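You operate a simulated robot arm through the tools that you are given. There is no shell and no other tool.

The job below is to be done with a simulated two-armed robot. You get a single attempt, and the scene is never put back.

Task
Spin-test the green wheel; when it has stopped, sort it by the result.
Fine: under the lid with the word on the display; shut the lid.
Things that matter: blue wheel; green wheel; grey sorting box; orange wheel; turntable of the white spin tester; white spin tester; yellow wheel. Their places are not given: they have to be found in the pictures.

Only the result counts: the job must be done as asked and must still hold three seconds after the hand-in. Knocking over, shifting, dropping, spilling or breaking anything else fails it. Lids that push on must go on centred and level and be pressed home; caps that screw on are set level and turned clockwise until they are tight.

Robot
Two 7-joint arms with fingered hands on one trunk that stands fixed in place. Base frame: the origin is at the foot of the trunk, x ahead of it, y to its left, z up; the work surface is at about z = 0.84. Units: m, degrees, N and s.
The left shoulder is at [0.07, 0.154, 1.172], the right one opposite. With the tool pointing down near the work surface each hand reaches from about 0.1 to 0.86 m from the base axis, measured 20 degrees to its own side. Payload 3.9 kg a hand.
The TCP of each hand is the grasp point between the finger pads, 0.03 m short of the fingertips. In the tool frame z runs along the fingers and y along their closing line. The gripper opens to 0.104 m. The gripper's body begins 0.035 m behind the TCP. The gripper is a hand of 4 fingers: y runs from the thumb to the fingers, the wrist lies at [-0.017, -0.104, -0.178] in the tool frame, and closing takes about 1.5 s.
Orientation is told as [roll, pitch, yaw] about the base's x, y, z axes, in that order, counted from this pose: with the fingers straight down and the wrist toward the robot, the tool's x, y and z point along [0, 1, 0], [1, 0, 0] and [0, 0, -1] of the base frame.

Tools
- The arms move only by the tool servo_tool. It takes "left_moves", "right_moves" or both (then of equal length, played together; a hand with none holds still); each is a list of rows, each a list of 7 numbers: the shift along the base's x, y, z in m, then the turn, a rotation vector about the base's x, y, z in degrees, then the gripper command, from -1 (shut) to 1 (fully open), values between in proportion. In form: [[x, y, z, wx, wy, wz, hand], ...]. A call has 1 to 20 rows; each row shifts and turns the commanded pose from where the row before left it. Rows are played at 5 a second. More than 0.05 m and 8.6 degrees between two rows, or a gripper value outside its range, and nothing of the call is played. A pose out of reach is approached as far as the arm can. The call stops where the force on the tool passes 40 N (or 10 N more than at its start, if that is more) or the arm is blocked; 0.2 s more then pass. Each finger travels about 0.072 m/s and halts on what it meets, pressing with about 22 N; the grip force reading is that of the motor and also rises with nothing between the fingers. The clock runs only during rows and for 0.2 s after the last one: add rows that do not move to give the fingers time. It gives the time, the measured TCP pose, the force on the tool (base axes), the opening and the grip force at its end, in the units of the frame above (readings bear some noise), with the torque about the TCP (base axes, N m) and any sound that the robot's microphone picked up.
- Cameras (640 x 400 px; columns grow to the right, rows downward): "scene" is now at [0.1269, 0.0332, 1.3939]; the picture's right is [0.39, -0.92, 0.00], its down [-0.61, -0.26, -0.75] and it looks along [0.69, 0.29, -0.66] (base axes); focal length 270 px, centre (320, 200). "left" rides on the left gripper at [-0.066, -0.09, -0.126] in its tool frame; the picture's right is [-0.78, -0.30, 0.56], its down [0.57, -0.70, 0.42] and it looks along [0.27, 0.65, 0.71] (tool axes); focal length 275 px, centre (320, 200). "right" rides on the right gripper at [0.066, -0.09, -0.126] in its tool frame; the picture's right is [-0.78, 0.30, -0.56], its down [-0.57, -0.70, 0.42] and it looks along [-0.26, 0.65, 0.71] (tool axes); focal length 275 px, centre (320, 200).
- grab_frame(camera): a new picture of that camera. The clock stands still meanwhile.
- lift_body(by): slides the trunk up (or, below 0, down) by that many m; the arms and the scene camera ride with it, the base frame stays. It gives what a move gives, with no picture.
- set_grasp(shape, hand): the hand has 4 fingers and takes this shape, open, in about a second: jaw (thumb against the fingers, like two jaws); tri (thumb and two fingers); tip (a fingertip pinch); poke (one finger out to press); point (the index stretched); flat (the hand flat); cup (the hand cupped); fist (a fist). The gripper value then closes the fingers along that shape, each until it touches; the sizes above hold for jaw. It gives what a move gives, with no picture.
- head_to(pan, tilt): turns the head with the scene camera to pan (to the left, within 86 degrees either way) and tilt (down, from -29 to 69), counted from straight ahead of the robot. It gives what a move gives.
- measure_at(camera, pixels): for up to 12 pixels [column, row] of the newest picture of that camera ("zoom" is the newest enlarged one), the place [x, y, z] in the base frame of the surface seen there, good to about 0.002 m. The clock stands still meanwhile.
- enlarge(camera, box): a new picture of the part [left, top, right, bottom] of that camera's present view, enlarged. The clock stands still meanwhile.
- job_done(): hands the job in; it is judged then, once.

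Unless the task says otherwise, let go and move clear before handing in.

The tools are called as a command line: name --argument value ..., lists and objects as JSON in quotes. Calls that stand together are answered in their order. servo_tool: Moves the arms, as the interface text tells. Its arguments: {"type":"object","properties":{"left_moves":{"type":"array","items":{"type":"array","items":{"type":"number"}}},"right_moves":{"type":"array","items":{"type":"array","items":{"type":"number"}}}},"required":[]} The other tools are called the same way: lift_body (by) slides the trunk up or down; set_grasp (shape, hand) gives the hand a shape; head_to (pan, tilt) turns the head that bears the scene camera; grab_frame (camera) takes a picture; measure_at (camera, pixels) gives the place of the surface under pixels of a picture; enlarge (camera, box) takes an enlarged picture of a part of a camera's view; job_done () hands the job in.

At the start:

```text
clock: 0.0
left_ee_pos: [0.5009, 0.3433, 1.1889]
left_ee_rot: [0.1, 0.1, -0.1]
left_force: [0.3, -0.7, 0.2]
left_wrist_torque: [-0.03, -0.01, 0.03]
left_grip_width: 0.1037
left_grasp_force: 0.1
left_shape: jaw
right_ee_pos: [0.5238, -0.0436, 1.1284]
right_ee_rot: [0.0, 0.0, -0.1]
right_force: [-0.2, -0.8, -0.1]
right_wrist_torque: [0.02, 0.0, -0.03]
right_grip_width: 0.104
right_grasp_force: 0.1
right_shape: jaw
trunk travel left (down, up): [-0.625, 0.315]
head pan, tilt: [23.2, 41.6]
```

scene: 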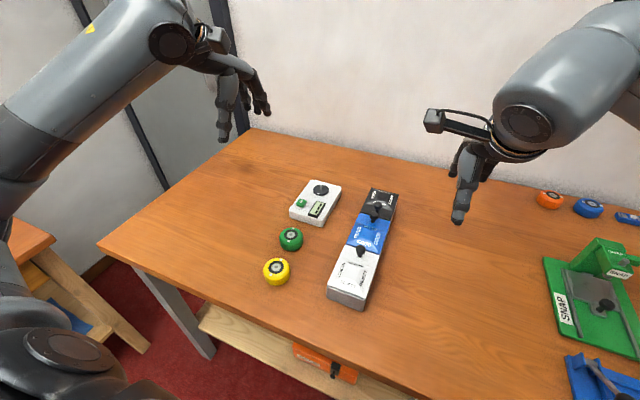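
right: 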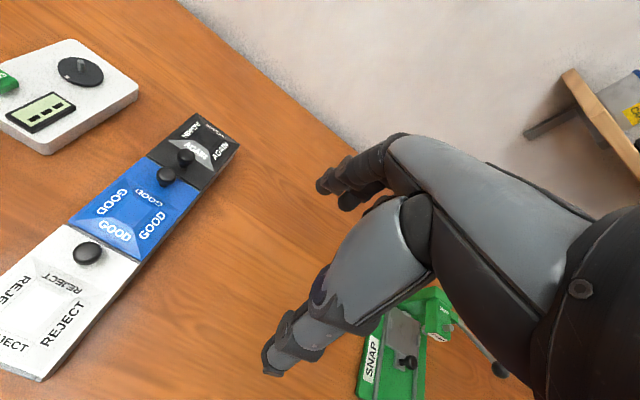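
left: 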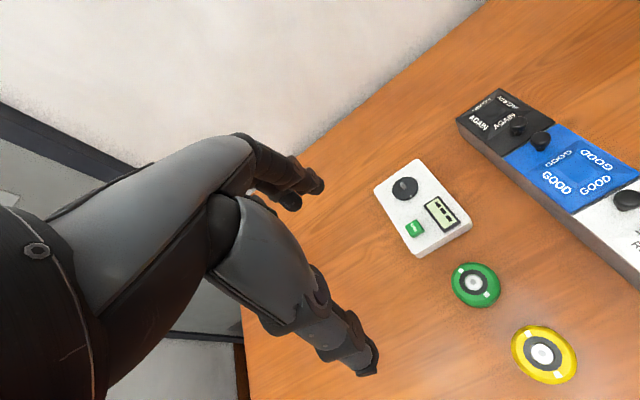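

The first pictures show the white tester near (316,202), the green wheel at (291,239), the yellow wheel at (276,271), and a sorting box with three lids (AGAIN black, GOOD blue, REJECT white). I'll zoom in on these before moving.

enlarge --camera "scene" --box '[250, 165, 410, 315]'

enlarge --camera "left" --box '[360, 80, 640, 400]'

enlarge --camera "right" --box '[0, 30, 250, 390]'

measure_at --camera "scene" --pixels '[[291, 233], [291, 247], [276, 266], [321, 188], [317, 209], [301, 203], [378, 205], [361, 249], [376, 196], [368, 232], [353, 274], [345, 300]]'

```text
2.67 times, centred on (330, 240) of scene
```

zoom: 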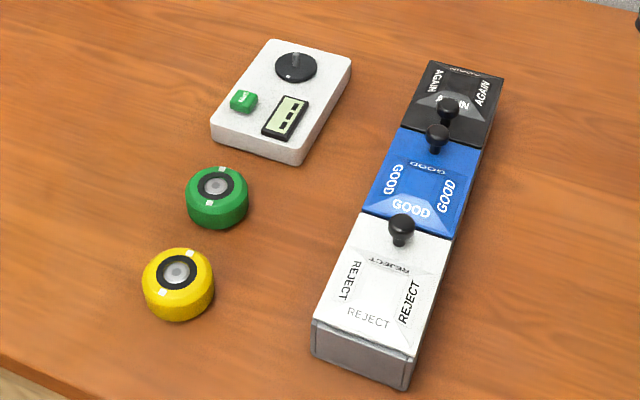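

```text
1.25 times, centred on (500, 240) of left
```

zoom: 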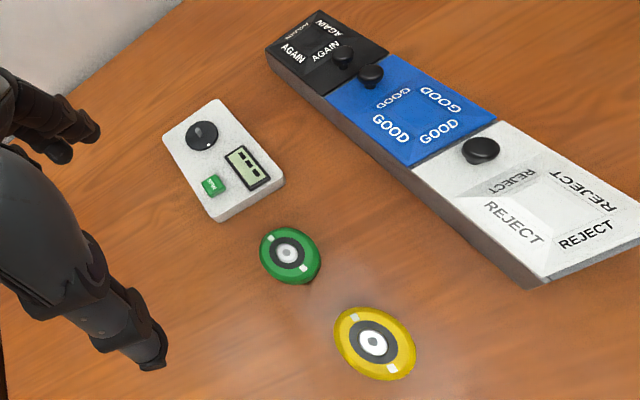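

```text
1.11 times, centred on (125, 210) of right
```

zoom: 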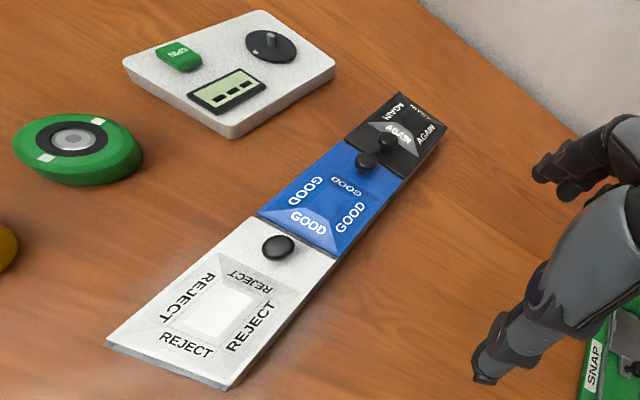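

```text
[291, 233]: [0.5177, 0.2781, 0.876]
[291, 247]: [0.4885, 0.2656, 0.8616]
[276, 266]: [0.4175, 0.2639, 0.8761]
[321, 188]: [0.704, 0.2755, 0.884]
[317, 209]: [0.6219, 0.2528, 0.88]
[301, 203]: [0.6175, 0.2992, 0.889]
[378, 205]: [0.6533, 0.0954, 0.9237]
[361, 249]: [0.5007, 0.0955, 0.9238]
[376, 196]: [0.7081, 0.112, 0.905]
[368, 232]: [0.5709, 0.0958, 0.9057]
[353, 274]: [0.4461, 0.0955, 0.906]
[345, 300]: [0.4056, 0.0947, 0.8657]
```

The box has three lids, each with a knob, and the tester has a SPIN button, a spindle and a display showing dashes. I'll measure the wheel, the spindle and the lids in more detail.

enlarge --camera "scene" --box '[285, 175, 349, 215]'

measure_at --camera "zoom" --pixels '[[360, 115], [365, 90], [320, 130], [410, 130], [365, 170], [180, 270], [330, 330], [50, 340], [250, 60], [560, 150], [340, 480], [620, 30]]'

enlarge --camera "scene" --box '[259, 219, 323, 259]'

measure_at --camera "zoom" --pixels '[[320, 170], [320, 130], [320, 80], [215, 190], [430, 190], [320, 240], [320, 270], [320, 310], [240, 120], [400, 120], [200, 220], [435, 220]]'

enlarge --camera "scene" --box '[325, 180, 405, 230]'

enlarge --camera "scene" --box '[320, 240, 400, 310]'

```text
10.00 times, centred on (317, 195) of scene
```

zoom: 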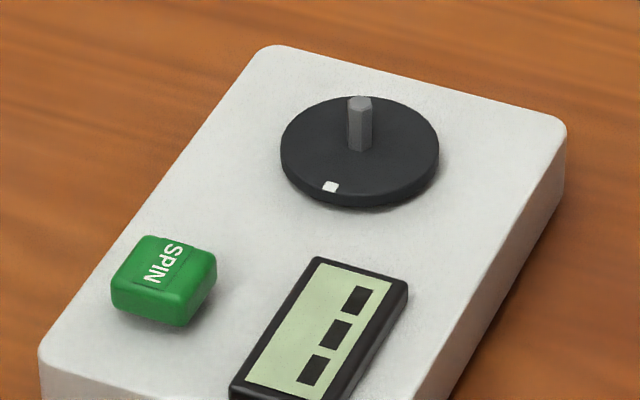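

```text
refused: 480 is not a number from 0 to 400
```

```text
10.00 times, centred on (291, 239) of scene
```

zoom: 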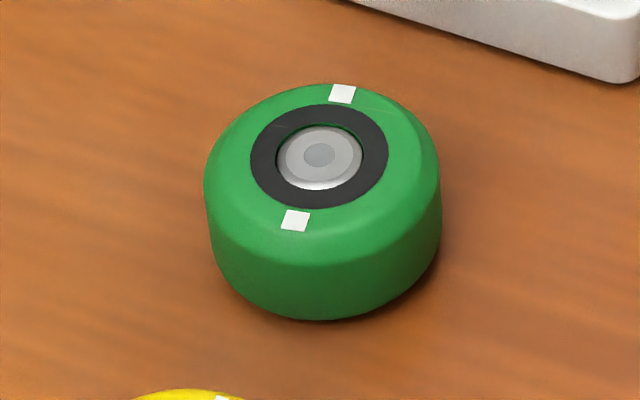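

```text
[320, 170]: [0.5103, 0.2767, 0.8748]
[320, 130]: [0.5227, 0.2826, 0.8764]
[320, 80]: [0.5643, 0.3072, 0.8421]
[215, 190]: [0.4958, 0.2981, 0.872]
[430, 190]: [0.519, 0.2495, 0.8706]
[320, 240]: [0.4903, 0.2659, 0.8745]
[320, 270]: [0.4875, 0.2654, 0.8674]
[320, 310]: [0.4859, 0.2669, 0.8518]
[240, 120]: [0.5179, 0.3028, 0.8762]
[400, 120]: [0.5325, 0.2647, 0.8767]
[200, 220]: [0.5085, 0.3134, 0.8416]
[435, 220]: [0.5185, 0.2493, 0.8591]
```

```text
8.00 times, centred on (365, 205) of scene
```

zoom: 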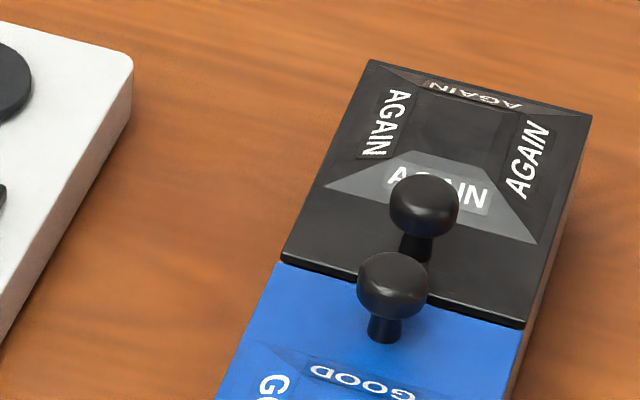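

```text
5.71 times, centred on (360, 275) of scene
```

zoom: 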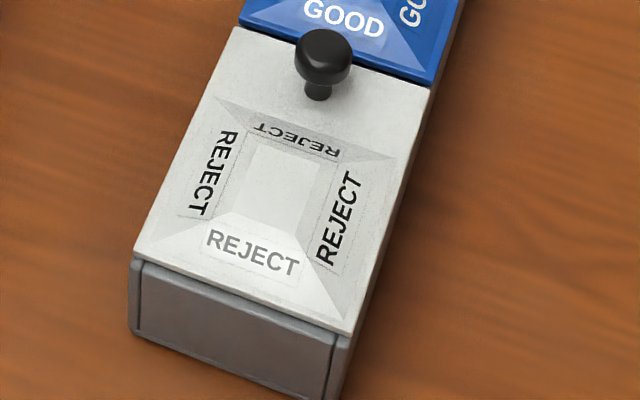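

The spindle looks like a hex post about 10 px wide in the zoom, and the wheel is about 0.055 across and 0.036 tall. I'll re-zoom the tester and the box for exact heights and centres.

enlarge --camera "scene" --box '[285, 175, 349, 215]'

measure_at --camera "zoom" --pixels '[[360, 103], [360, 125], [358, 148], [285, 145], [436, 145], [355, 195], [390, 110], [170, 250], [200, 270], [320, 330], [480, 150], [100, 340]]'

enlarge --camera "scene" --box '[325, 180, 405, 230]'

measure_at --camera "zoom" --pixels '[[424, 185], [424, 205], [415, 250], [392, 265], [392, 285], [383, 335], [372, 65], [588, 118], [520, 322], [288, 258], [460, 125], [420, 170]]'

enlarge --camera "scene" --box '[320, 240, 400, 310]'

measure_at --camera "zoom" --pixels '[[324, 45], [318, 92], [238, 32], [425, 88], [138, 248], [348, 328], [240, 310], [270, 190], [250, 245], [20, 200], [500, 200], [348, 350]]'

```text
10.00 times, centred on (317, 195) of scene
```

zoom: 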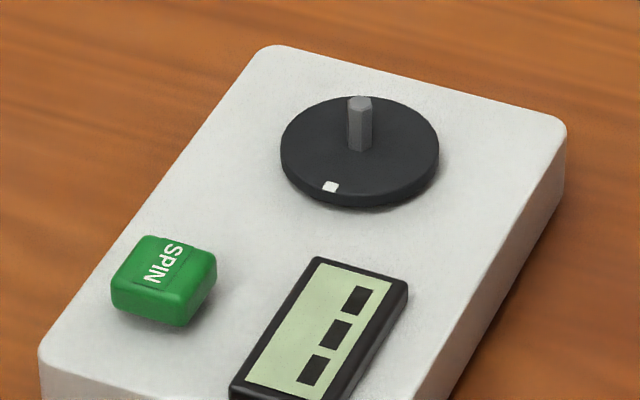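

```text
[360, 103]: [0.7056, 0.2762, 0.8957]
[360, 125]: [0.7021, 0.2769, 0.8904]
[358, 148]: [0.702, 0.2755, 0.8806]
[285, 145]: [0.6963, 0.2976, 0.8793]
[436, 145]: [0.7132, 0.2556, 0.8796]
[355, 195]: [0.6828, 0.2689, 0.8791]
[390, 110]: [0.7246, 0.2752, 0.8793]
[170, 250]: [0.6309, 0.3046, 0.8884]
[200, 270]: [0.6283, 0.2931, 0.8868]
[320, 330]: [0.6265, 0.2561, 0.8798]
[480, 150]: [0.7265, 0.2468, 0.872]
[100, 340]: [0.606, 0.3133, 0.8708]
```

```text
8.00 times, centred on (365, 205) of scene
```

zoom: 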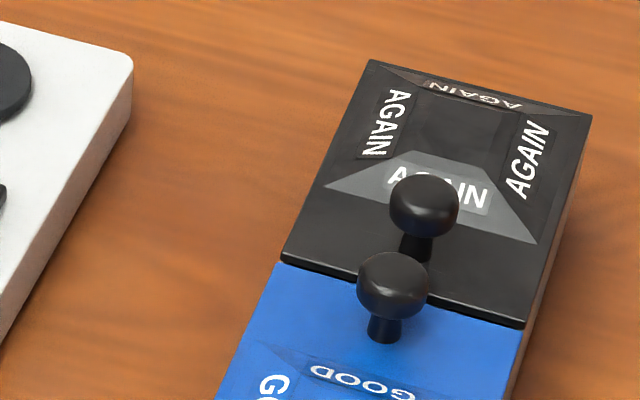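

```text
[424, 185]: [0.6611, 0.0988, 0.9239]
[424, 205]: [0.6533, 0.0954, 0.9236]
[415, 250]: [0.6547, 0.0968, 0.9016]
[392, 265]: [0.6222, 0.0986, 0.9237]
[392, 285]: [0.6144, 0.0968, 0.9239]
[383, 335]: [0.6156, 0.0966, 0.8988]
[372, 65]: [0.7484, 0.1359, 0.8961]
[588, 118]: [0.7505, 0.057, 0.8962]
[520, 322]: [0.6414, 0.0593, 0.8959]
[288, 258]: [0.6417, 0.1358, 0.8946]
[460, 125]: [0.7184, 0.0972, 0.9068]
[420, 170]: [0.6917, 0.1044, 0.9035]
```

```text
5.71 times, centred on (360, 275) of scene
```

zoom: 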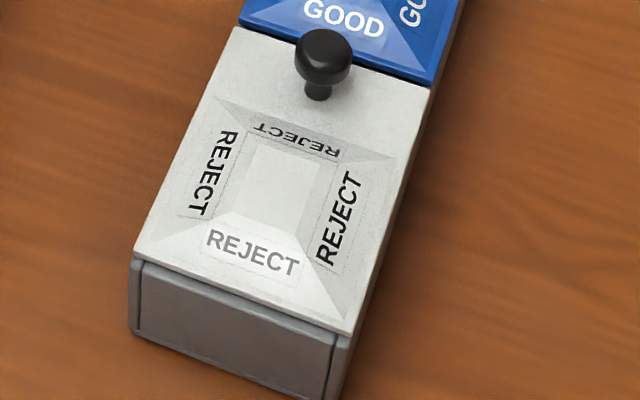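

```text
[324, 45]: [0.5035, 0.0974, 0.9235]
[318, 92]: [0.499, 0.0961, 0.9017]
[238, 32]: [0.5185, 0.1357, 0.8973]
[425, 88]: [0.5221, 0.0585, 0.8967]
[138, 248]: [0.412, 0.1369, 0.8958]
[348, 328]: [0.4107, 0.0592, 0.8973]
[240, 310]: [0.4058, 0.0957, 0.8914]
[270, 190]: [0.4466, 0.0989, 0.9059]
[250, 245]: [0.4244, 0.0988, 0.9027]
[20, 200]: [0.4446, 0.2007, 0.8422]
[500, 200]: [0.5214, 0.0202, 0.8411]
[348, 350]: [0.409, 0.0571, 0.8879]
```

The box is square to the axes (x 0.41–0.75, y 0.057–0.137). The spindle is at about (0.703, 0.276) with its top at 0.896 and the turntable at 0.879. The green wheel is at about (0.510, 0.276) with its top at 0.876. I'll bring the left hand over the green wheel for a closer look.

servo_tool --left_moves '[[0.0, -0.017, -0.04, 0, 0, -7.5, 1], [0.0, -0.017, -0.04, 0, 0, -7.5, 1], [0.0, -0.017, -0.04, 0, 0, -7.5, 1], [0.0, -0.016, -0.04, 0, 0, -7.5, 1], [0.005, 0, -0.03, 0, 0, 0, 1], [0, 0, 0, 0, 0, 0, 1]]'

grab_frame --camera "left"

grab_frame --camera "scene"

```text
clock: 1.4
left_ee_pos: [0.5037, 0.2735, 0.9971]
left_ee_rot: [0.1, 0.0, -30.1]
left_force: [0.7, -0.3, -0.2]
left_wrist_torque: [0.02, 0.0, -0.02]
left_grip_width: 0.1038
left_grasp_force: 0.1
left_shape: jaw
right_ee_pos: [0.524, -0.0435, 1.127]
right_ee_rot: [0.0, 0.0, 0.0]
right_force: [0.2, -0.8, -0.4]
right_wrist_torque: [0.02, -0.03, -0.03]
right_grip_width: 0.1038
right_grasp_force: 0.1
right_shape: jaw
trunk travel left (down, up): [-0.625, 0.315]
head pan, tilt: [23.2, 41.6]
```

```text
taken
```

left: 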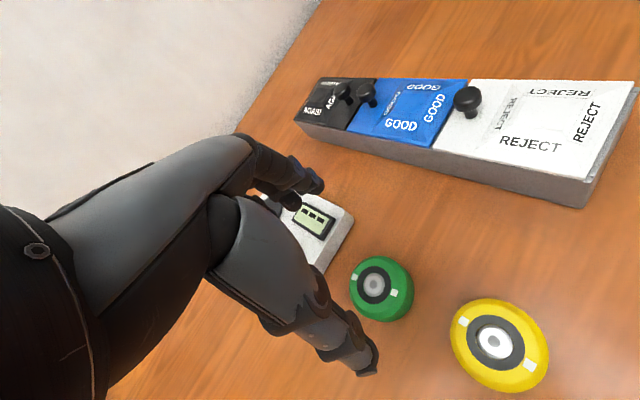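

```text
taken
```

scene: 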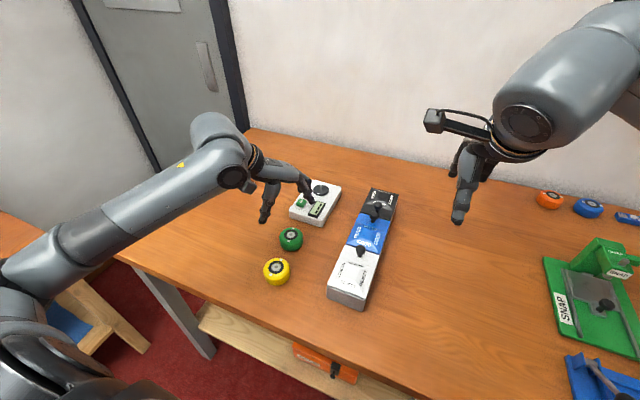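

The hand now hovers just left of the green wheel, which sits at (381,289) in the left view with the thumb at (350,350). I'll enlarge the wheel to look at its hub and measure it.

enlarge --camera "left" --box '[333, 244, 429, 334]'

measure_at --camera "left" --pixels '[[375, 284], [355, 285], [396, 283], [372, 265], [377, 302], [409, 275], [405, 305], [412, 290], [380, 321], [360, 310], [372, 257], [402, 316]]'

enlarge --camera "scene" --box '[259, 219, 323, 259]'

measure_at --camera "zoom" --pixels '[[320, 155], [280, 155], [360, 155], [320, 128], [320, 185], [255, 155], [385, 155], [320, 108], [320, 205], [345, 93], [296, 220], [320, 145]]'

```text
4.44 times, centred on (381, 289) of left
```

zoom: 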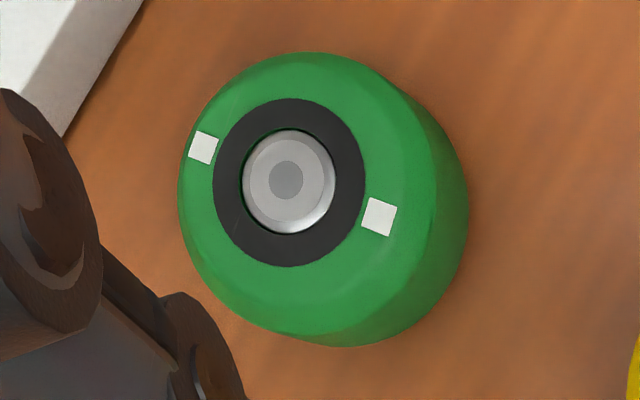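

```text
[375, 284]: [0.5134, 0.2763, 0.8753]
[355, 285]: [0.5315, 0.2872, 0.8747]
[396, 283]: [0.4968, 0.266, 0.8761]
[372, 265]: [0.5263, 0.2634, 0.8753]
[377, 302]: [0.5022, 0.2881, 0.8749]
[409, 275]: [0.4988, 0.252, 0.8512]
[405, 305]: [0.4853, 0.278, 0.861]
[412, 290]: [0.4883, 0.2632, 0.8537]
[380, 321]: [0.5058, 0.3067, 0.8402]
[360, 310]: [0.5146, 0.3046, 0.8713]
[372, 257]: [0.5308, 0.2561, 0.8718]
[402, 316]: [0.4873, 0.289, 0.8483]
```

```text
10.00 times, centred on (291, 239) of scene
```

zoom: 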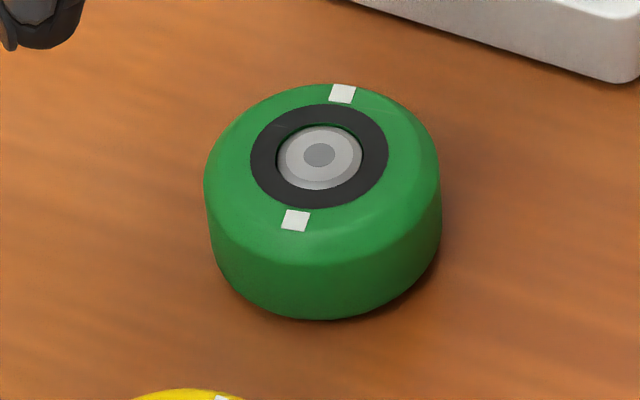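

```text
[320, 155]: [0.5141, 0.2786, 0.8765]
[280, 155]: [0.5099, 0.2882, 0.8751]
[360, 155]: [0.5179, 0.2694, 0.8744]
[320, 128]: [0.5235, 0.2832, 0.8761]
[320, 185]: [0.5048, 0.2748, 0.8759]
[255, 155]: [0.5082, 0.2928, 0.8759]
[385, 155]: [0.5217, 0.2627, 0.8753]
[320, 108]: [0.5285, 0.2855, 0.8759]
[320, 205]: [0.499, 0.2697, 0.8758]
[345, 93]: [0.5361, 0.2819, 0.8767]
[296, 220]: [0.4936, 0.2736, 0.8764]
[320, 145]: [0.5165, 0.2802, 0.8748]
```

The hub centre is at about (0.5143, 0.2775) and the wheel's top is at 0.876. I'll partly close the hand to about 0.085, line it up over the wheel and come down in stages.

servo_tool --left_moves '[[0.0106, 0.004, 0, 0, 0, 0, 0.6], [0, 0, -0.03, 0, 0, 0, 0.6], [0, 0, -0.03, 0, 0, 0, 0.6], [0, 0, 0, 0, 0, 0, 0.6], [0, 0, 0, 0, 0, 0, 0.6]]'

grab_frame --camera "left"

enlarge --camera "scene" --box '[235, 165, 347, 285]'

```text
clock: 2.6
left_ee_pos: [0.5117, 0.2791, 0.939]
left_ee_rot: [0.0, 0.0, -30.1]
left_force: [1.0, 0.0, -0.2]
left_wrist_torque: [-0.01, 0.02, 0.0]
left_grip_width: 0.0833
left_grasp_force: 0.1
left_shape: jaw
right_ee_pos: [0.5237, -0.0432, 1.1268]
right_ee_rot: [0.0, -0.1, 0.0]
right_force: [0.3, 0.8, 0.3]
right_wrist_torque: [0.02, -0.02, 0.01]
right_grip_width: 0.1035
right_grasp_force: 0.0
right_shape: jaw
trunk travel left (down, up): [-0.625, 0.315]
head pan, tilt: [23.2, 41.6]
```

```text
taken
```

left: 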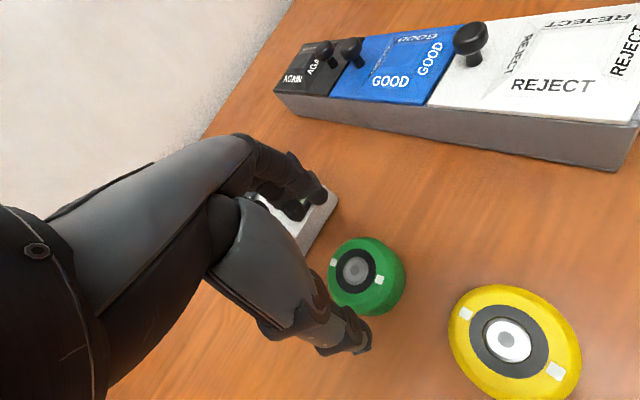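

```text
3.33 times, centred on (291, 225) of scene
```

zoom: 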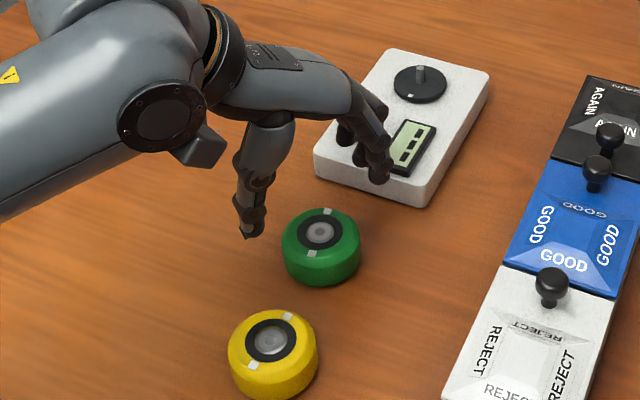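

The fingers point past the wheel toward the tester's front edge. I'll measure that edge and the fingertips to check clearance before descending.

measure_at --camera "zoom" --pixels '[[318, 170], [370, 195], [420, 200], [385, 182], [370, 165], [350, 140], [250, 232], [340, 180], [320, 225], [320, 240], [380, 170], [345, 270]]'

enlarge --camera "left" --box '[240, 150, 432, 370]'

```text
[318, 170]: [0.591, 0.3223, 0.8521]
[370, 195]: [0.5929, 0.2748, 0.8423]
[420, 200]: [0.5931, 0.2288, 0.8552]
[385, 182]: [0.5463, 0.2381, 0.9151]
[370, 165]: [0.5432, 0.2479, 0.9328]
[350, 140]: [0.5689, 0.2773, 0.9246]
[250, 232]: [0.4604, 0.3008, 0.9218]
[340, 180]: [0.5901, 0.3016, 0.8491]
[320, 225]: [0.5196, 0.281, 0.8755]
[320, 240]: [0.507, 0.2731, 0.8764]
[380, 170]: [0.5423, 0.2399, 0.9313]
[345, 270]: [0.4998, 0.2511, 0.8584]
```

```text
1.82 times, centred on (336, 260) of left
```

zoom: 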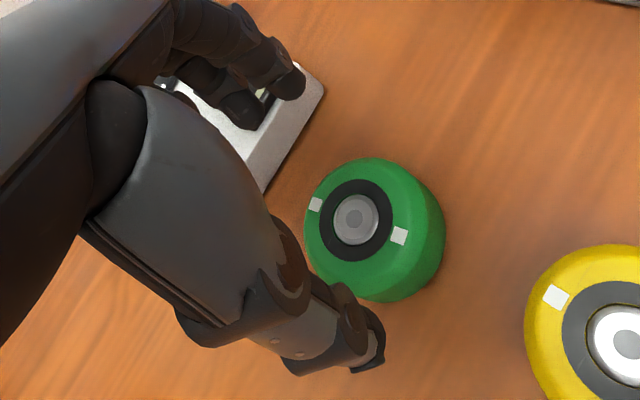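

The tester's front face is at x=0.591 and the rearmost finger is at about 0.569, so there's room if I narrow the opening to about 0.072. Next I'll correct the centring by (+2.6, −1.6) mm and descend to the wheel.

servo_tool --left_moves '[[0.0026, -0.0016, 0, 0, 0, 0, 0.38], [0, 0, -0.02, 0, 0, 0, 0.38], [0, 0, -0.02, 0, 0, 0, 0.38], [0, 0, -0.015, 0, 0, 0, 0.38], [0, 0, 0, 0, 0, 0, 0.38], [0, 0, 0, 0, 0, 0, 0.38]]'

grab_frame --camera "left"

enlarge --camera "scene" --box '[235, 165, 347, 285]'

```text
clock: 4.0
left_ee_pos: [0.5177, 0.2789, 0.8847]
left_ee_rot: [-0.1, 0.0, -30.1]
left_force: [0.0, 0.2, -0.1]
left_wrist_torque: [0.0, 0.02, -0.03]
left_grip_width: 0.0722
left_grasp_force: 0.1
left_shape: jaw
right_ee_pos: [0.5242, -0.0424, 1.1273]
right_ee_rot: [0.0, 0.0, -0.1]
right_force: [-0.7, 0.2, -0.4]
right_wrist_torque: [0.01, 0.03, 0.01]
right_grip_width: 0.1036
right_grasp_force: 0.0
right_shape: jaw
trunk travel left (down, up): [-0.625, 0.315]
head pan, tilt: [23.2, 41.6]
```

```text
taken
```

left: 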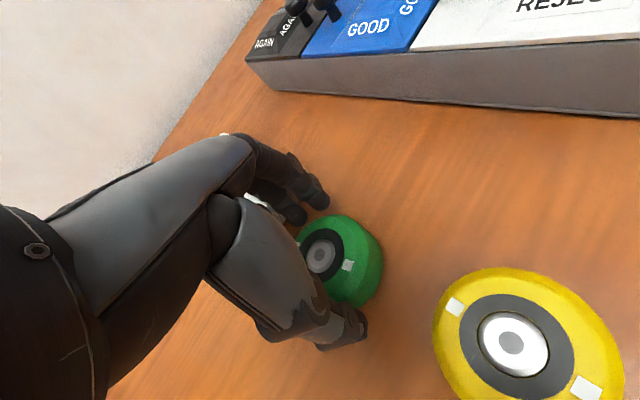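

```text
3.33 times, centred on (291, 225) of scene
```

zoom: 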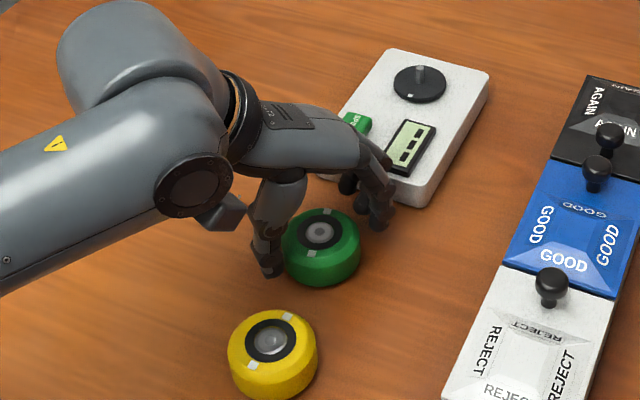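

The TCP settled at (0.5177, 0.2789, 0.885), about 3.4 mm too far in x. I'll correct that, descend the last 9 mm and re-read.

servo_tool --left_moves '[[-0.0034, -0.0014, 0, 0, 0, 0, 0.38], [0, 0, -0.005, 0, 0, 0, 0.38], [0, 0, -0.004, 0, 0, 0, 0.38], [0, 0, 0, 0, 0, 0, 0.38], [0, 0, 0, 0, 0, 0, 0.38], [0, 0, 0, 0, 0, 0, 0.38]]'

enlarge --camera "scene" --box '[255, 199, 335, 259]'

```text
clock: 5.4
left_ee_pos: [0.5151, 0.2771, 0.8738]
left_ee_rot: [0.0, 0.0, -30.0]
left_force: [0.5, 0.5, 0.0]
left_wrist_torque: [0.01, 0.01, -0.03]
left_grip_width: 0.0723
left_grasp_force: 0.1
left_shape: jaw
right_ee_pos: [0.5241, -0.0415, 1.1273]
right_ee_rot: [0.0, 0.0, -0.1]
right_force: [0.4, 0.4, 0.3]
right_wrist_torque: [0.01, 0.04, 0.01]
right_grip_width: 0.1039
right_grasp_force: 0.2
right_shape: jaw
trunk travel left (down, up): [-0.625, 0.315]
head pan, tilt: [23.2, 41.6]
```

```text
6.67 times, centred on (295, 229) of scene
```

zoom: 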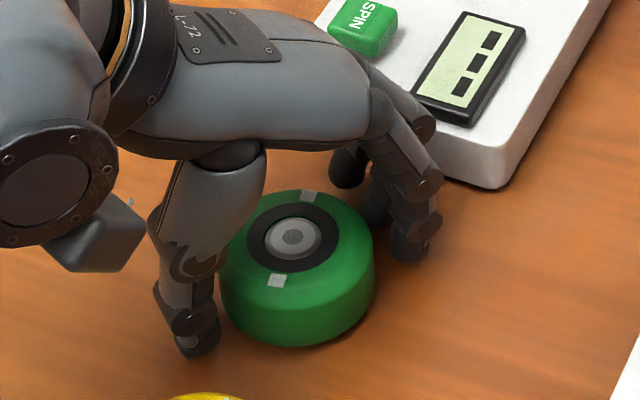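

The thumb and fingers straddle the wheel with the TCP at (0.5151, 0.2771, 0.874). I'll close the grip now.

servo_tool --left_moves '[[0, 0, 0, 0, 0, 0, 0.1], [0, 0, 0, 0, 0, 0, -0.2], [0, 0, 0, 0, 0, 0, -0.6], [0, 0, 0, 0, 0, 0, -1], [0, 0, 0, 0, 0, 0, -1]]'

enlarge --camera "scene" --box '[255, 199, 335, 259]'

grab_frame --camera "left"

```text
clock: 6.6
left_ee_pos: [0.5149, 0.2771, 0.8733]
left_ee_rot: [0.0, 0.1, -30.1]
left_force: [-0.4, -0.2, -0.1]
left_wrist_torque: [-0.01, 0.01, 0.0]
left_grip_width: 0.0523
left_grasp_force: 21.5
left_shape: jaw
right_ee_pos: [0.5241, -0.042, 1.1273]
right_ee_rot: [0.0, 0.0, -0.1]
right_force: [0.3, 0.5, 0.7]
right_wrist_torque: [0.04, -0.01, 0.0]
right_grip_width: 0.1036
right_grasp_force: 0.1
right_shape: jaw
trunk travel left (down, up): [-0.625, 0.315]
head pan, tilt: [23.2, 41.6]
```

```text
6.67 times, centred on (295, 229) of scene
```

zoom: 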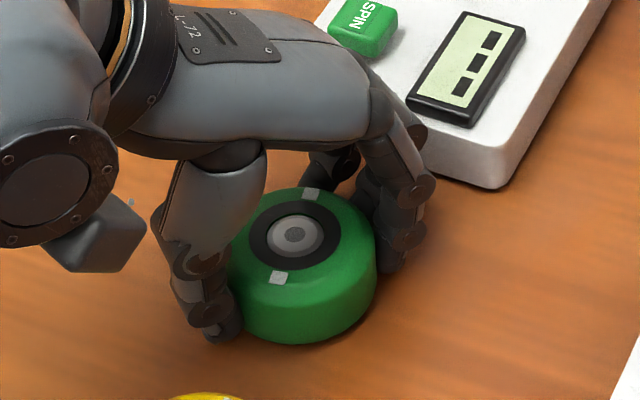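

```text
taken
```

left: 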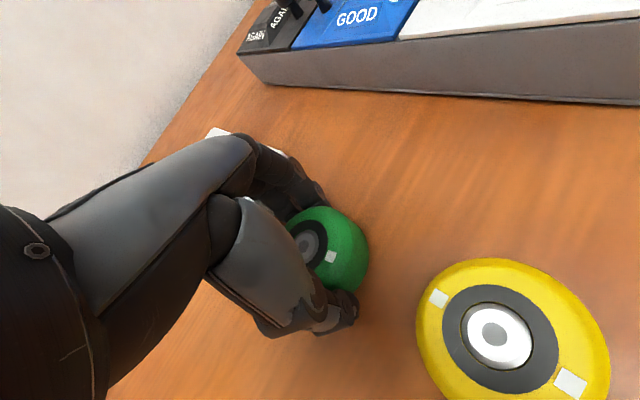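

The grip holds at width 0.0523 with 21.5 N. I'll measure the wheel in the hand, then lift it straight up.

measure_at --camera "zoom" --pixels '[[296, 235], [274, 235], [318, 235], [296, 220], [296, 252], [310, 193], [280, 277], [260, 240], [330, 220]]'

servo_tool --left_moves '[[0, 0, 0.01, 0, 0, 0, -1], [0, 0, 0.02, 0, 0, 0, -1], [0, 0, 0.03, 0, 0, 0, -1], [0, 0, 0.03, 0, 0, 0, -1], [0, 0, 0, 0, 0, 0, -1]]'

enlarge --camera "scene" --box '[255, 179, 335, 239]'

enlarge --camera "right" --box '[0, 0, 200, 200]'

```text
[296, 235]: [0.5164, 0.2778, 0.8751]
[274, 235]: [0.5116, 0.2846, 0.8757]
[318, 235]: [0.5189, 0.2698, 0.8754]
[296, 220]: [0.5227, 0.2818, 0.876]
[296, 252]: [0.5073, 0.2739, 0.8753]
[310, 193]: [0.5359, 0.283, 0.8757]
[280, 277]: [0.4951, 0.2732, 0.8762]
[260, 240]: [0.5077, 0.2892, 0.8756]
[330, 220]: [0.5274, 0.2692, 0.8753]
```

```text
clock: 7.8
left_ee_pos: [0.5133, 0.2761, 0.9649]
left_ee_rot: [0.1, 0.0, -30.1]
left_force: [-0.4, 0.1, -1.1]
left_wrist_torque: [0.04, 0.01, 0.02]
left_grip_width: 0.052
left_grasp_force: 21.6
left_shape: jaw
right_ee_pos: [0.5237, -0.0421, 1.127]
right_ee_rot: [0.0, 0.0, -0.1]
right_force: [0.5, 0.2, 0.5]
right_wrist_torque: [0.01, -0.02, 0.02]
right_grip_width: 0.1036
right_grasp_force: 0.0
right_shape: jaw
trunk travel left (down, up): [-0.625, 0.315]
head pan, tilt: [23.2, 41.6]
```

```text
6.67 times, centred on (295, 209) of scene
```

zoom: 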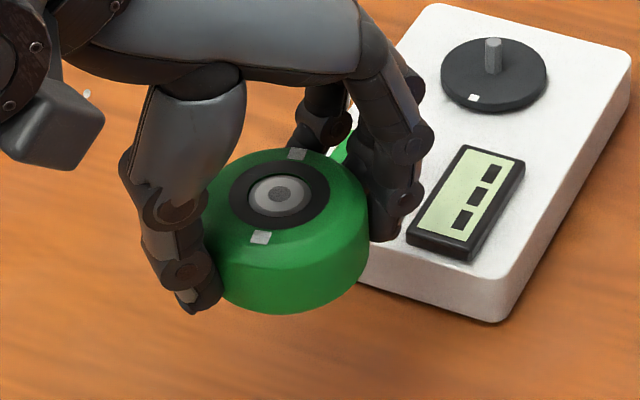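

```text
2.00 times, centred on (100, 100) of right
```

zoom: 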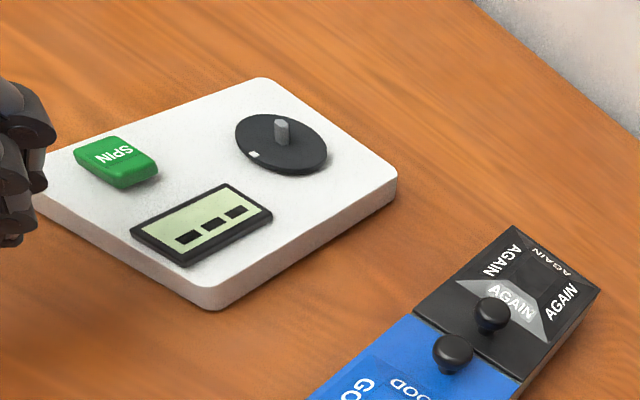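

The wheel is lifted cleanly. I'll measure the spindle from the right camera, then the wheel in the hand from the scene camera.

measure_at --camera "zoom" --pixels '[[281, 122], [281, 132], [281, 141], [238, 132], [325, 158], [282, 118], [262, 118], [295, 172], [254, 155]]'

enlarge --camera "scene" --box '[255, 179, 335, 239]'

measure_at --camera "zoom" --pixels '[[280, 195], [297, 155], [261, 237], [240, 195], [318, 195], [492, 43], [492, 55], [492, 70], [443, 75], [546, 75], [474, 98], [493, 108]]'

```text
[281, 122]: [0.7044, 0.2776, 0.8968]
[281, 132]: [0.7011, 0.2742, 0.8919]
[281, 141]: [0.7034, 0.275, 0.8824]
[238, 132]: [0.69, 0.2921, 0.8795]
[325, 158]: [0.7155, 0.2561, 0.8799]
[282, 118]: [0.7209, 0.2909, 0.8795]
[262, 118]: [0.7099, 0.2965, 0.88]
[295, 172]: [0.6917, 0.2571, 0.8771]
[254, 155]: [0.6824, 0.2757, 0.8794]
```

```text
6.67 times, centred on (295, 209) of scene
```

zoom: 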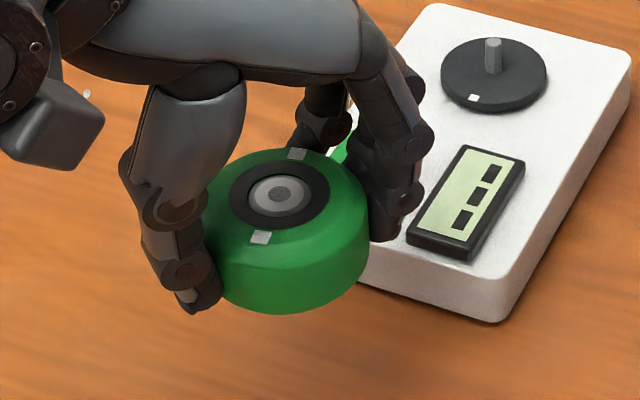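

```text
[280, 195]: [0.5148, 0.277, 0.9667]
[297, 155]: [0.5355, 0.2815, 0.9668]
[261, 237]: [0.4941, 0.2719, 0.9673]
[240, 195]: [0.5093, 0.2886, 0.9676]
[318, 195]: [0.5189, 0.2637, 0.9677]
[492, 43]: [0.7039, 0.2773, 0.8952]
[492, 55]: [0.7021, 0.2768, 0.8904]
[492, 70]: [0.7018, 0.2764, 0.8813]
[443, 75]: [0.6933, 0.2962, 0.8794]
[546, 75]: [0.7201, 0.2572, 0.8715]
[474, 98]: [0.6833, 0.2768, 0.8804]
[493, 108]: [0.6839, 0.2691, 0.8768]
```

The wheel sits level in the hand, with its hub offset from the TCP by about (+1.3, +0.7) mm. The spindle, at about (0.7043, 0.2768), looks hexagonal, so I want to see the wheel's underside. I'll raise the wheel and roll the hand toward the scene camera.

servo_tool --left_moves '[[-0.005, 0, 0.03, 0, 0, 0, -1], [-0.005, 0, 0.03, 0, 0, 0, -1], [-0.005, 0, 0.03, -8, 0, 0, -1], [-0.005, 0, 0.02, -8, 0, 0, -1], [-0.005, 0, 0.02, -8, 0, 0, -1], [-0.005, 0, 0.02, -8, 0, 0, -1], [-0.005, 0, 0.02, -8, 0, 0, -1], [-0.005, 0, 0.01, -8, 0, 0, -1], [0, 0, 0, -8, 0, 0, -1], [0, 0, 0, -8, 0, 0, -1], [0, 0, 0, -8, 0, 0, -1], [0, 0, 0, 0, 0, 0, -1]]'

grab_frame --camera "scene"

```text
clock: 10.4
left_ee_pos: [0.4742, 0.2774, 1.1441]
left_ee_rot: [-69.5, -28.5, -10.1]
left_force: [-0.6, 0.1, -1.6]
left_wrist_torque: [0.0, 0.02, 0.02]
left_grip_width: 0.0516
left_grasp_force: 22.0
left_shape: jaw
right_ee_pos: [0.524, -0.0432, 1.1267]
right_ee_rot: [0.0, 0.0, -0.2]
right_force: [-0.3, -0.2, -0.8]
right_wrist_torque: [0.01, 0.02, 0.02]
right_grip_width: 0.1038
right_grasp_force: 0.1
right_shape: jaw
trunk travel left (down, up): [-0.625, 0.315]
head pan, tilt: [23.2, 41.6]
```

```text
taken
```

scene: 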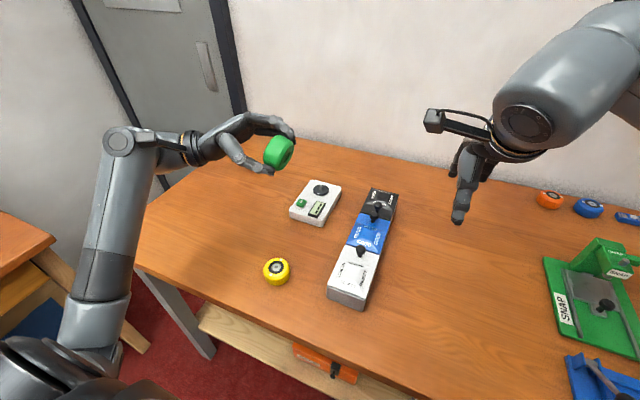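

The wheel is now tipped so its underside faces the camera at about (278,152). I'll zoom in on it.

enlarge --camera "scene" --box '[254, 132, 302, 172]'

enlarge --camera "right" --box '[0, 0, 200, 200]'

```text
10.00 times, centred on (278, 152) of scene
```

zoom: 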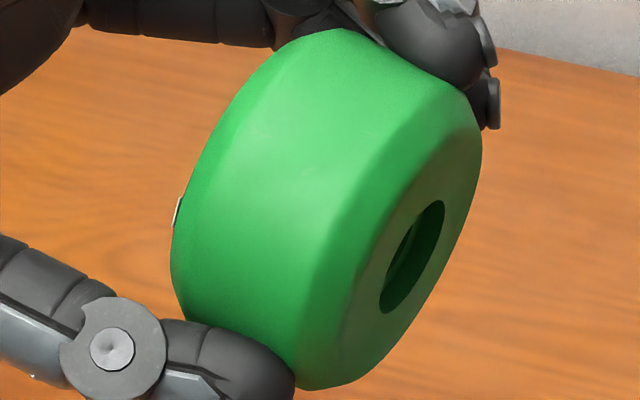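

```text
2.00 times, centred on (100, 100) of right
```

zoom: 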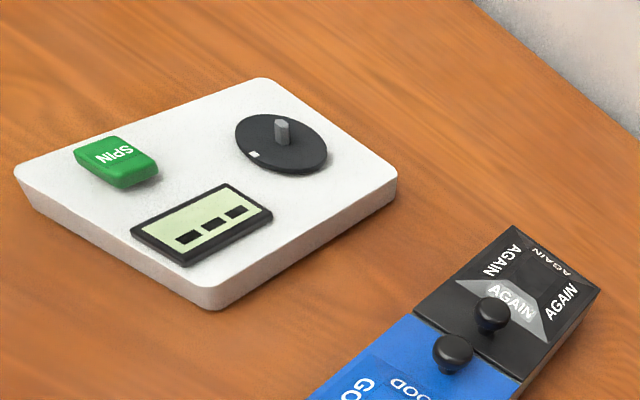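

The underside has a wide bore (about 18 mm) around something deeper inside. I'll turn it another 40° toward the camera to see into the bore.

servo_tool --left_moves '[[0, 0, 0, -5.4, 1.8, -5.6, -1], [0, 0, 0, -5.4, 1.8, -5.6, -1], [0, 0, 0, -5.4, 1.8, -5.6, -1], [0, 0, 0, -5.4, 1.8, -5.6, -1], [0, 0, 0, -5.4, 1.8, -5.6, -1], [0, 0, 0, 0, 0, 0, -1]]'

enlarge --camera "scene" --box '[254, 132, 302, 172]'

```text
clock: 11.8
left_ee_pos: [0.4742, 0.2783, 1.1434]
left_ee_rot: [-101.6, -27.6, -23.4]
left_force: [0.1, 0.0, -1.0]
left_wrist_torque: [0.04, 0.0, -0.03]
left_grip_width: 0.0518
left_grasp_force: 21.9
left_shape: jaw
right_ee_pos: [0.5234, -0.0431, 1.1273]
right_ee_rot: [0.0, 0.0, -0.1]
right_force: [0.4, 1.2, 0.0]
right_wrist_torque: [-0.02, 0.02, -0.01]
right_grip_width: 0.1036
right_grasp_force: 0.0
right_shape: jaw
trunk travel left (down, up): [-0.625, 0.315]
head pan, tilt: [23.2, 41.6]
```

```text
10.00 times, centred on (278, 152) of scene
```

zoom: 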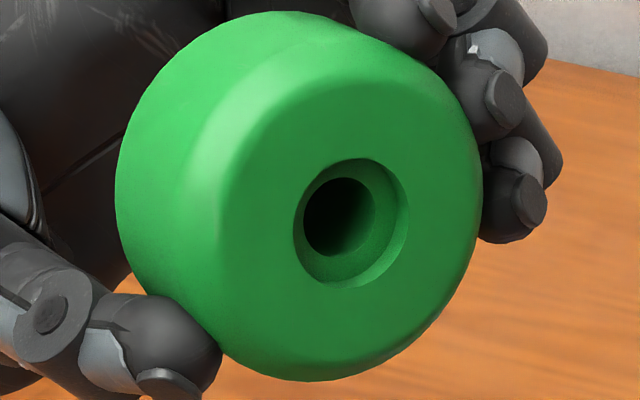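

The wheel has a round bore of about 11 mm with a 19 mm countersink, so it only needs centring on the 7 mm spindle. I'll undo the turns and carry the wheel above the spindle.

servo_tool --left_moves '[[0, 0, 0, 5.4, -1.8, 5.6, -1], [0, 0, 0, 5.4, -1.8, 5.6, -1], [0, 0, 0, 5.4, -1.8, 5.6, -1], [0, 0, 0, 5.4, -1.8, 5.6, -1], [0, 0, 0, 5.4, -1.8, 5.6, -1], [0.02, 0, 0, 8, 0, 0, -1], [0.02, 0, 0, 8, 0, 0, -1], [0.02, 0, 0, 8, 0, 0, -1], [0.02, 0, 0, 8, 0, 0, -1], [0.02, 0, 0, 8, 0, 0, -1], [0.02, 0, 0, 8, 0, 0, -1], [0.02, 0, -0.01, 8, 0, 0, -1], [0.02, 0, -0.02, 8, 0, 0, -1], [0.02, 0, -0.02, 8, 0, 0, -1], [0.02, 0, -0.03, 0, 0, 0, -1], [0.015, 0, -0.03, 0, 0, 0, -1], [0.01, 0, -0.03, 0, 0, 0, -1], [0.004, -0.002, -0.02, 0, 0, 0, -1], [0, 0, 0, 0, 0, 0, -1], [0, 0, 0, 0, 0, 0, -1]]'

grab_frame --camera "scene"

```text
clock: 16.0
left_ee_pos: [0.7029, 0.2731, 0.9833]
left_ee_rot: [0.0, -0.1, -30.2]
left_force: [0.3, 0.3, -1.5]
left_wrist_torque: [0.02, 0.02, -0.02]
left_grip_width: 0.0515
left_grasp_force: 22.0
left_shape: jaw
right_ee_pos: [0.5245, -0.0422, 1.1269]
right_ee_rot: [0.0, 0.1, 0.0]
right_force: [0.5, 0.0, 0.1]
right_wrist_torque: [-0.02, 0.01, -0.05]
right_grip_width: 0.1037
right_grasp_force: 0.2
right_shape: jaw
trunk travel left (down, up): [-0.625, 0.315]
head pan, tilt: [23.2, 41.6]
```

```text
taken
```

scene: 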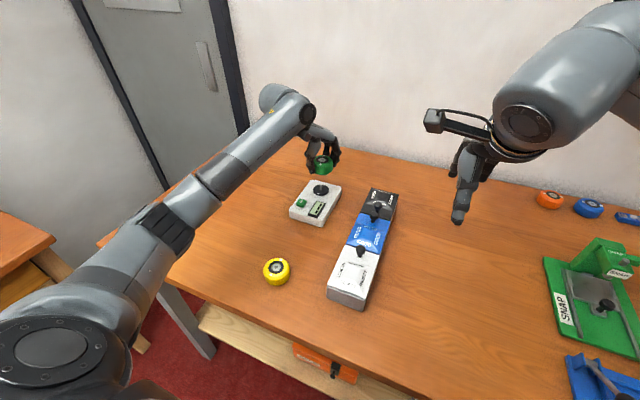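

The wheel is above the tester with the TCP at (0.7029, 0.2731, 0.983). I'll measure the hub against the spindle before lowering.

enlarge --camera "scene" --box '[280, 130, 360, 190]'

enlarge --camera "right" --box '[0, 0, 200, 125]'

```text
6.67 times, centred on (320, 160) of scene
```

zoom: 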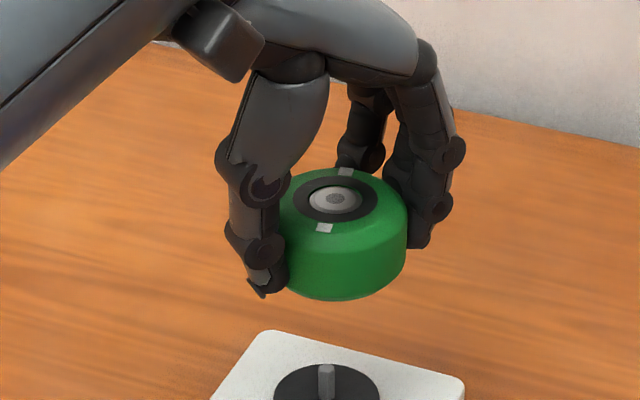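

```text
3.20 times, centred on (100, 62) of right
```

zoom: 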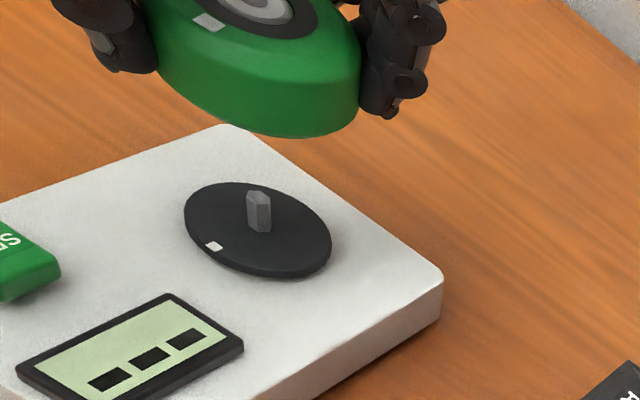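

measure_at --camera "zoom" --pixels '[[260, 194], [258, 210], [259, 228], [187, 215], [330, 245], [255, 183], [262, 277], [214, 246]]'

measure_at --camera "scene" --pixels '[[322, 160]]'

enlarge --camera "scene" --box '[280, 130, 360, 190]'

measure_at --camera "zoom" --pixels '[[336, 199], [346, 172], [325, 228], [299, 198], [372, 198], [326, 370], [326, 380]]'

```text
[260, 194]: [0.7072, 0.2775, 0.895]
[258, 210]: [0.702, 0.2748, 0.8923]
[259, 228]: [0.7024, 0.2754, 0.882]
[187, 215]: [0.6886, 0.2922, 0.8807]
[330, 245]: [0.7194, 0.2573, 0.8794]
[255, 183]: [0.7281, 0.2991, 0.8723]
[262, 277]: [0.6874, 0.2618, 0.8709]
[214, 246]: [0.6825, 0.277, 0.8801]
```

```text
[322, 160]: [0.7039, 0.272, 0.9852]
```

```text
6.67 times, centred on (320, 160) of scene
```

zoom: 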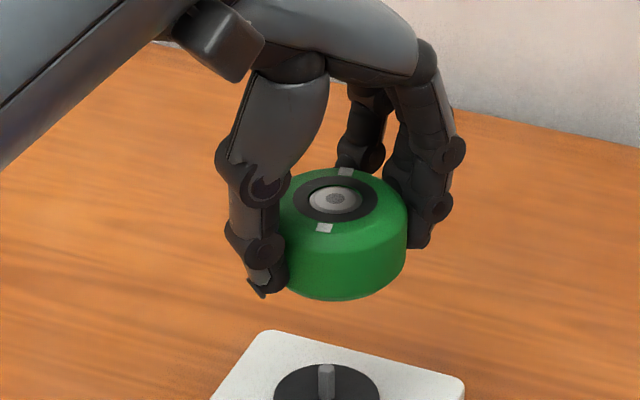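

```text
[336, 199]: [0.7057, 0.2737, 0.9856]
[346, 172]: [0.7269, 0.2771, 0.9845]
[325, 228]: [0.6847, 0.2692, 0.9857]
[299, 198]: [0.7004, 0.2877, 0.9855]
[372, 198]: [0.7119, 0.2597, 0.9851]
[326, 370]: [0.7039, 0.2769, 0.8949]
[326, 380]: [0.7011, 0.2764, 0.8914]
```

The hub is at (0.7058, 0.2735) and the spindle centre is at about (0.7045, 0.277), so I'll shift by (−1.3, +3.5) mm and lower to just above the pin.

servo_tool --left_moves '[[-0.0013, 0.0035, 0, 0, 0, 0, -1], [0, 0, -0.02, 0, 0, 0, -1], [0, 0, -0.02, 0, 0, 0, -1], [0, 0, 0, 0, 0, 0, -1], [0, 0, 0, 0, 0, 0, -1], [0, 0, 0, 0, 0, 0, -1]]'

enlarge --camera "right" --box '[0, 0, 200, 125]'

enlarge --camera "scene" --box '[280, 145, 360, 205]'

measure_at --camera "zoom" --pixels '[[336, 199], [346, 172], [325, 228], [299, 198], [372, 198]]'

```text
clock: 17.4
left_ee_pos: [0.7014, 0.2762, 0.9416]
left_ee_rot: [0.1, 0.0, -30.1]
left_force: [0.6, 0.2, -1.0]
left_wrist_torque: [0.02, 0.01, 0.04]
left_grip_width: 0.0517
left_grasp_force: 22.1
left_shape: jaw
right_ee_pos: [0.5226, -0.0437, 1.1273]
right_ee_rot: [0.0, 0.0, -0.1]
right_force: [0.2, 1.2, 0.8]
right_wrist_torque: [-0.01, -0.01, 0.02]
right_grip_width: 0.1037
right_grasp_force: 0.0
right_shape: jaw
trunk travel left (down, up): [-0.625, 0.315]
head pan, tilt: [23.2, 41.6]
```

```text
3.20 times, centred on (100, 62) of right
```

zoom: 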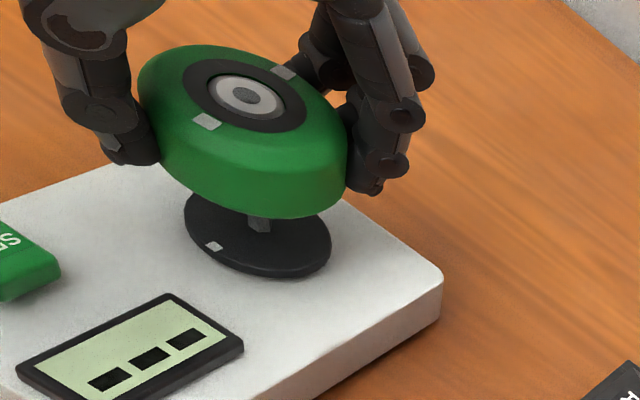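

```text
6.67 times, centred on (320, 175) of scene
```

zoom: 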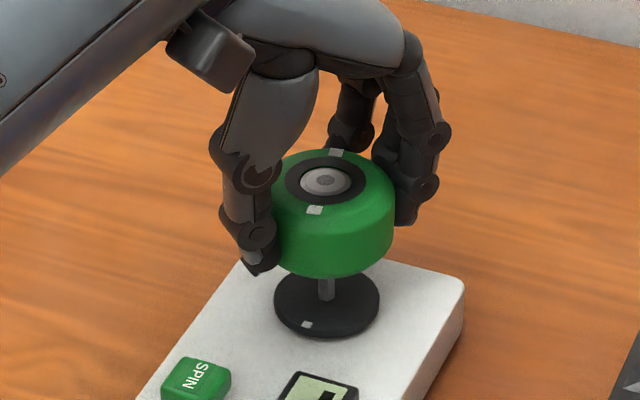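

```text
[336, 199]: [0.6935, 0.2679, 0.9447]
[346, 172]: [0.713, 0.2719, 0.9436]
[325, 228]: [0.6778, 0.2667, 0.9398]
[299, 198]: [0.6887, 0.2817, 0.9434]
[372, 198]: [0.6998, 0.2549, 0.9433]
```

measure_at --camera "zoom" --pixels '[[325, 181], [336, 153], [314, 210], [288, 181], [361, 181], [327, 290]]'

```text
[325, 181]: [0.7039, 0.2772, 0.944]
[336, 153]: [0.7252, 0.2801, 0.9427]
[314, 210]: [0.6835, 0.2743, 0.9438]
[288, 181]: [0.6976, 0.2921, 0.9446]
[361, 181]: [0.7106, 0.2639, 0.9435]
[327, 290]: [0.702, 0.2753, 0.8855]
```

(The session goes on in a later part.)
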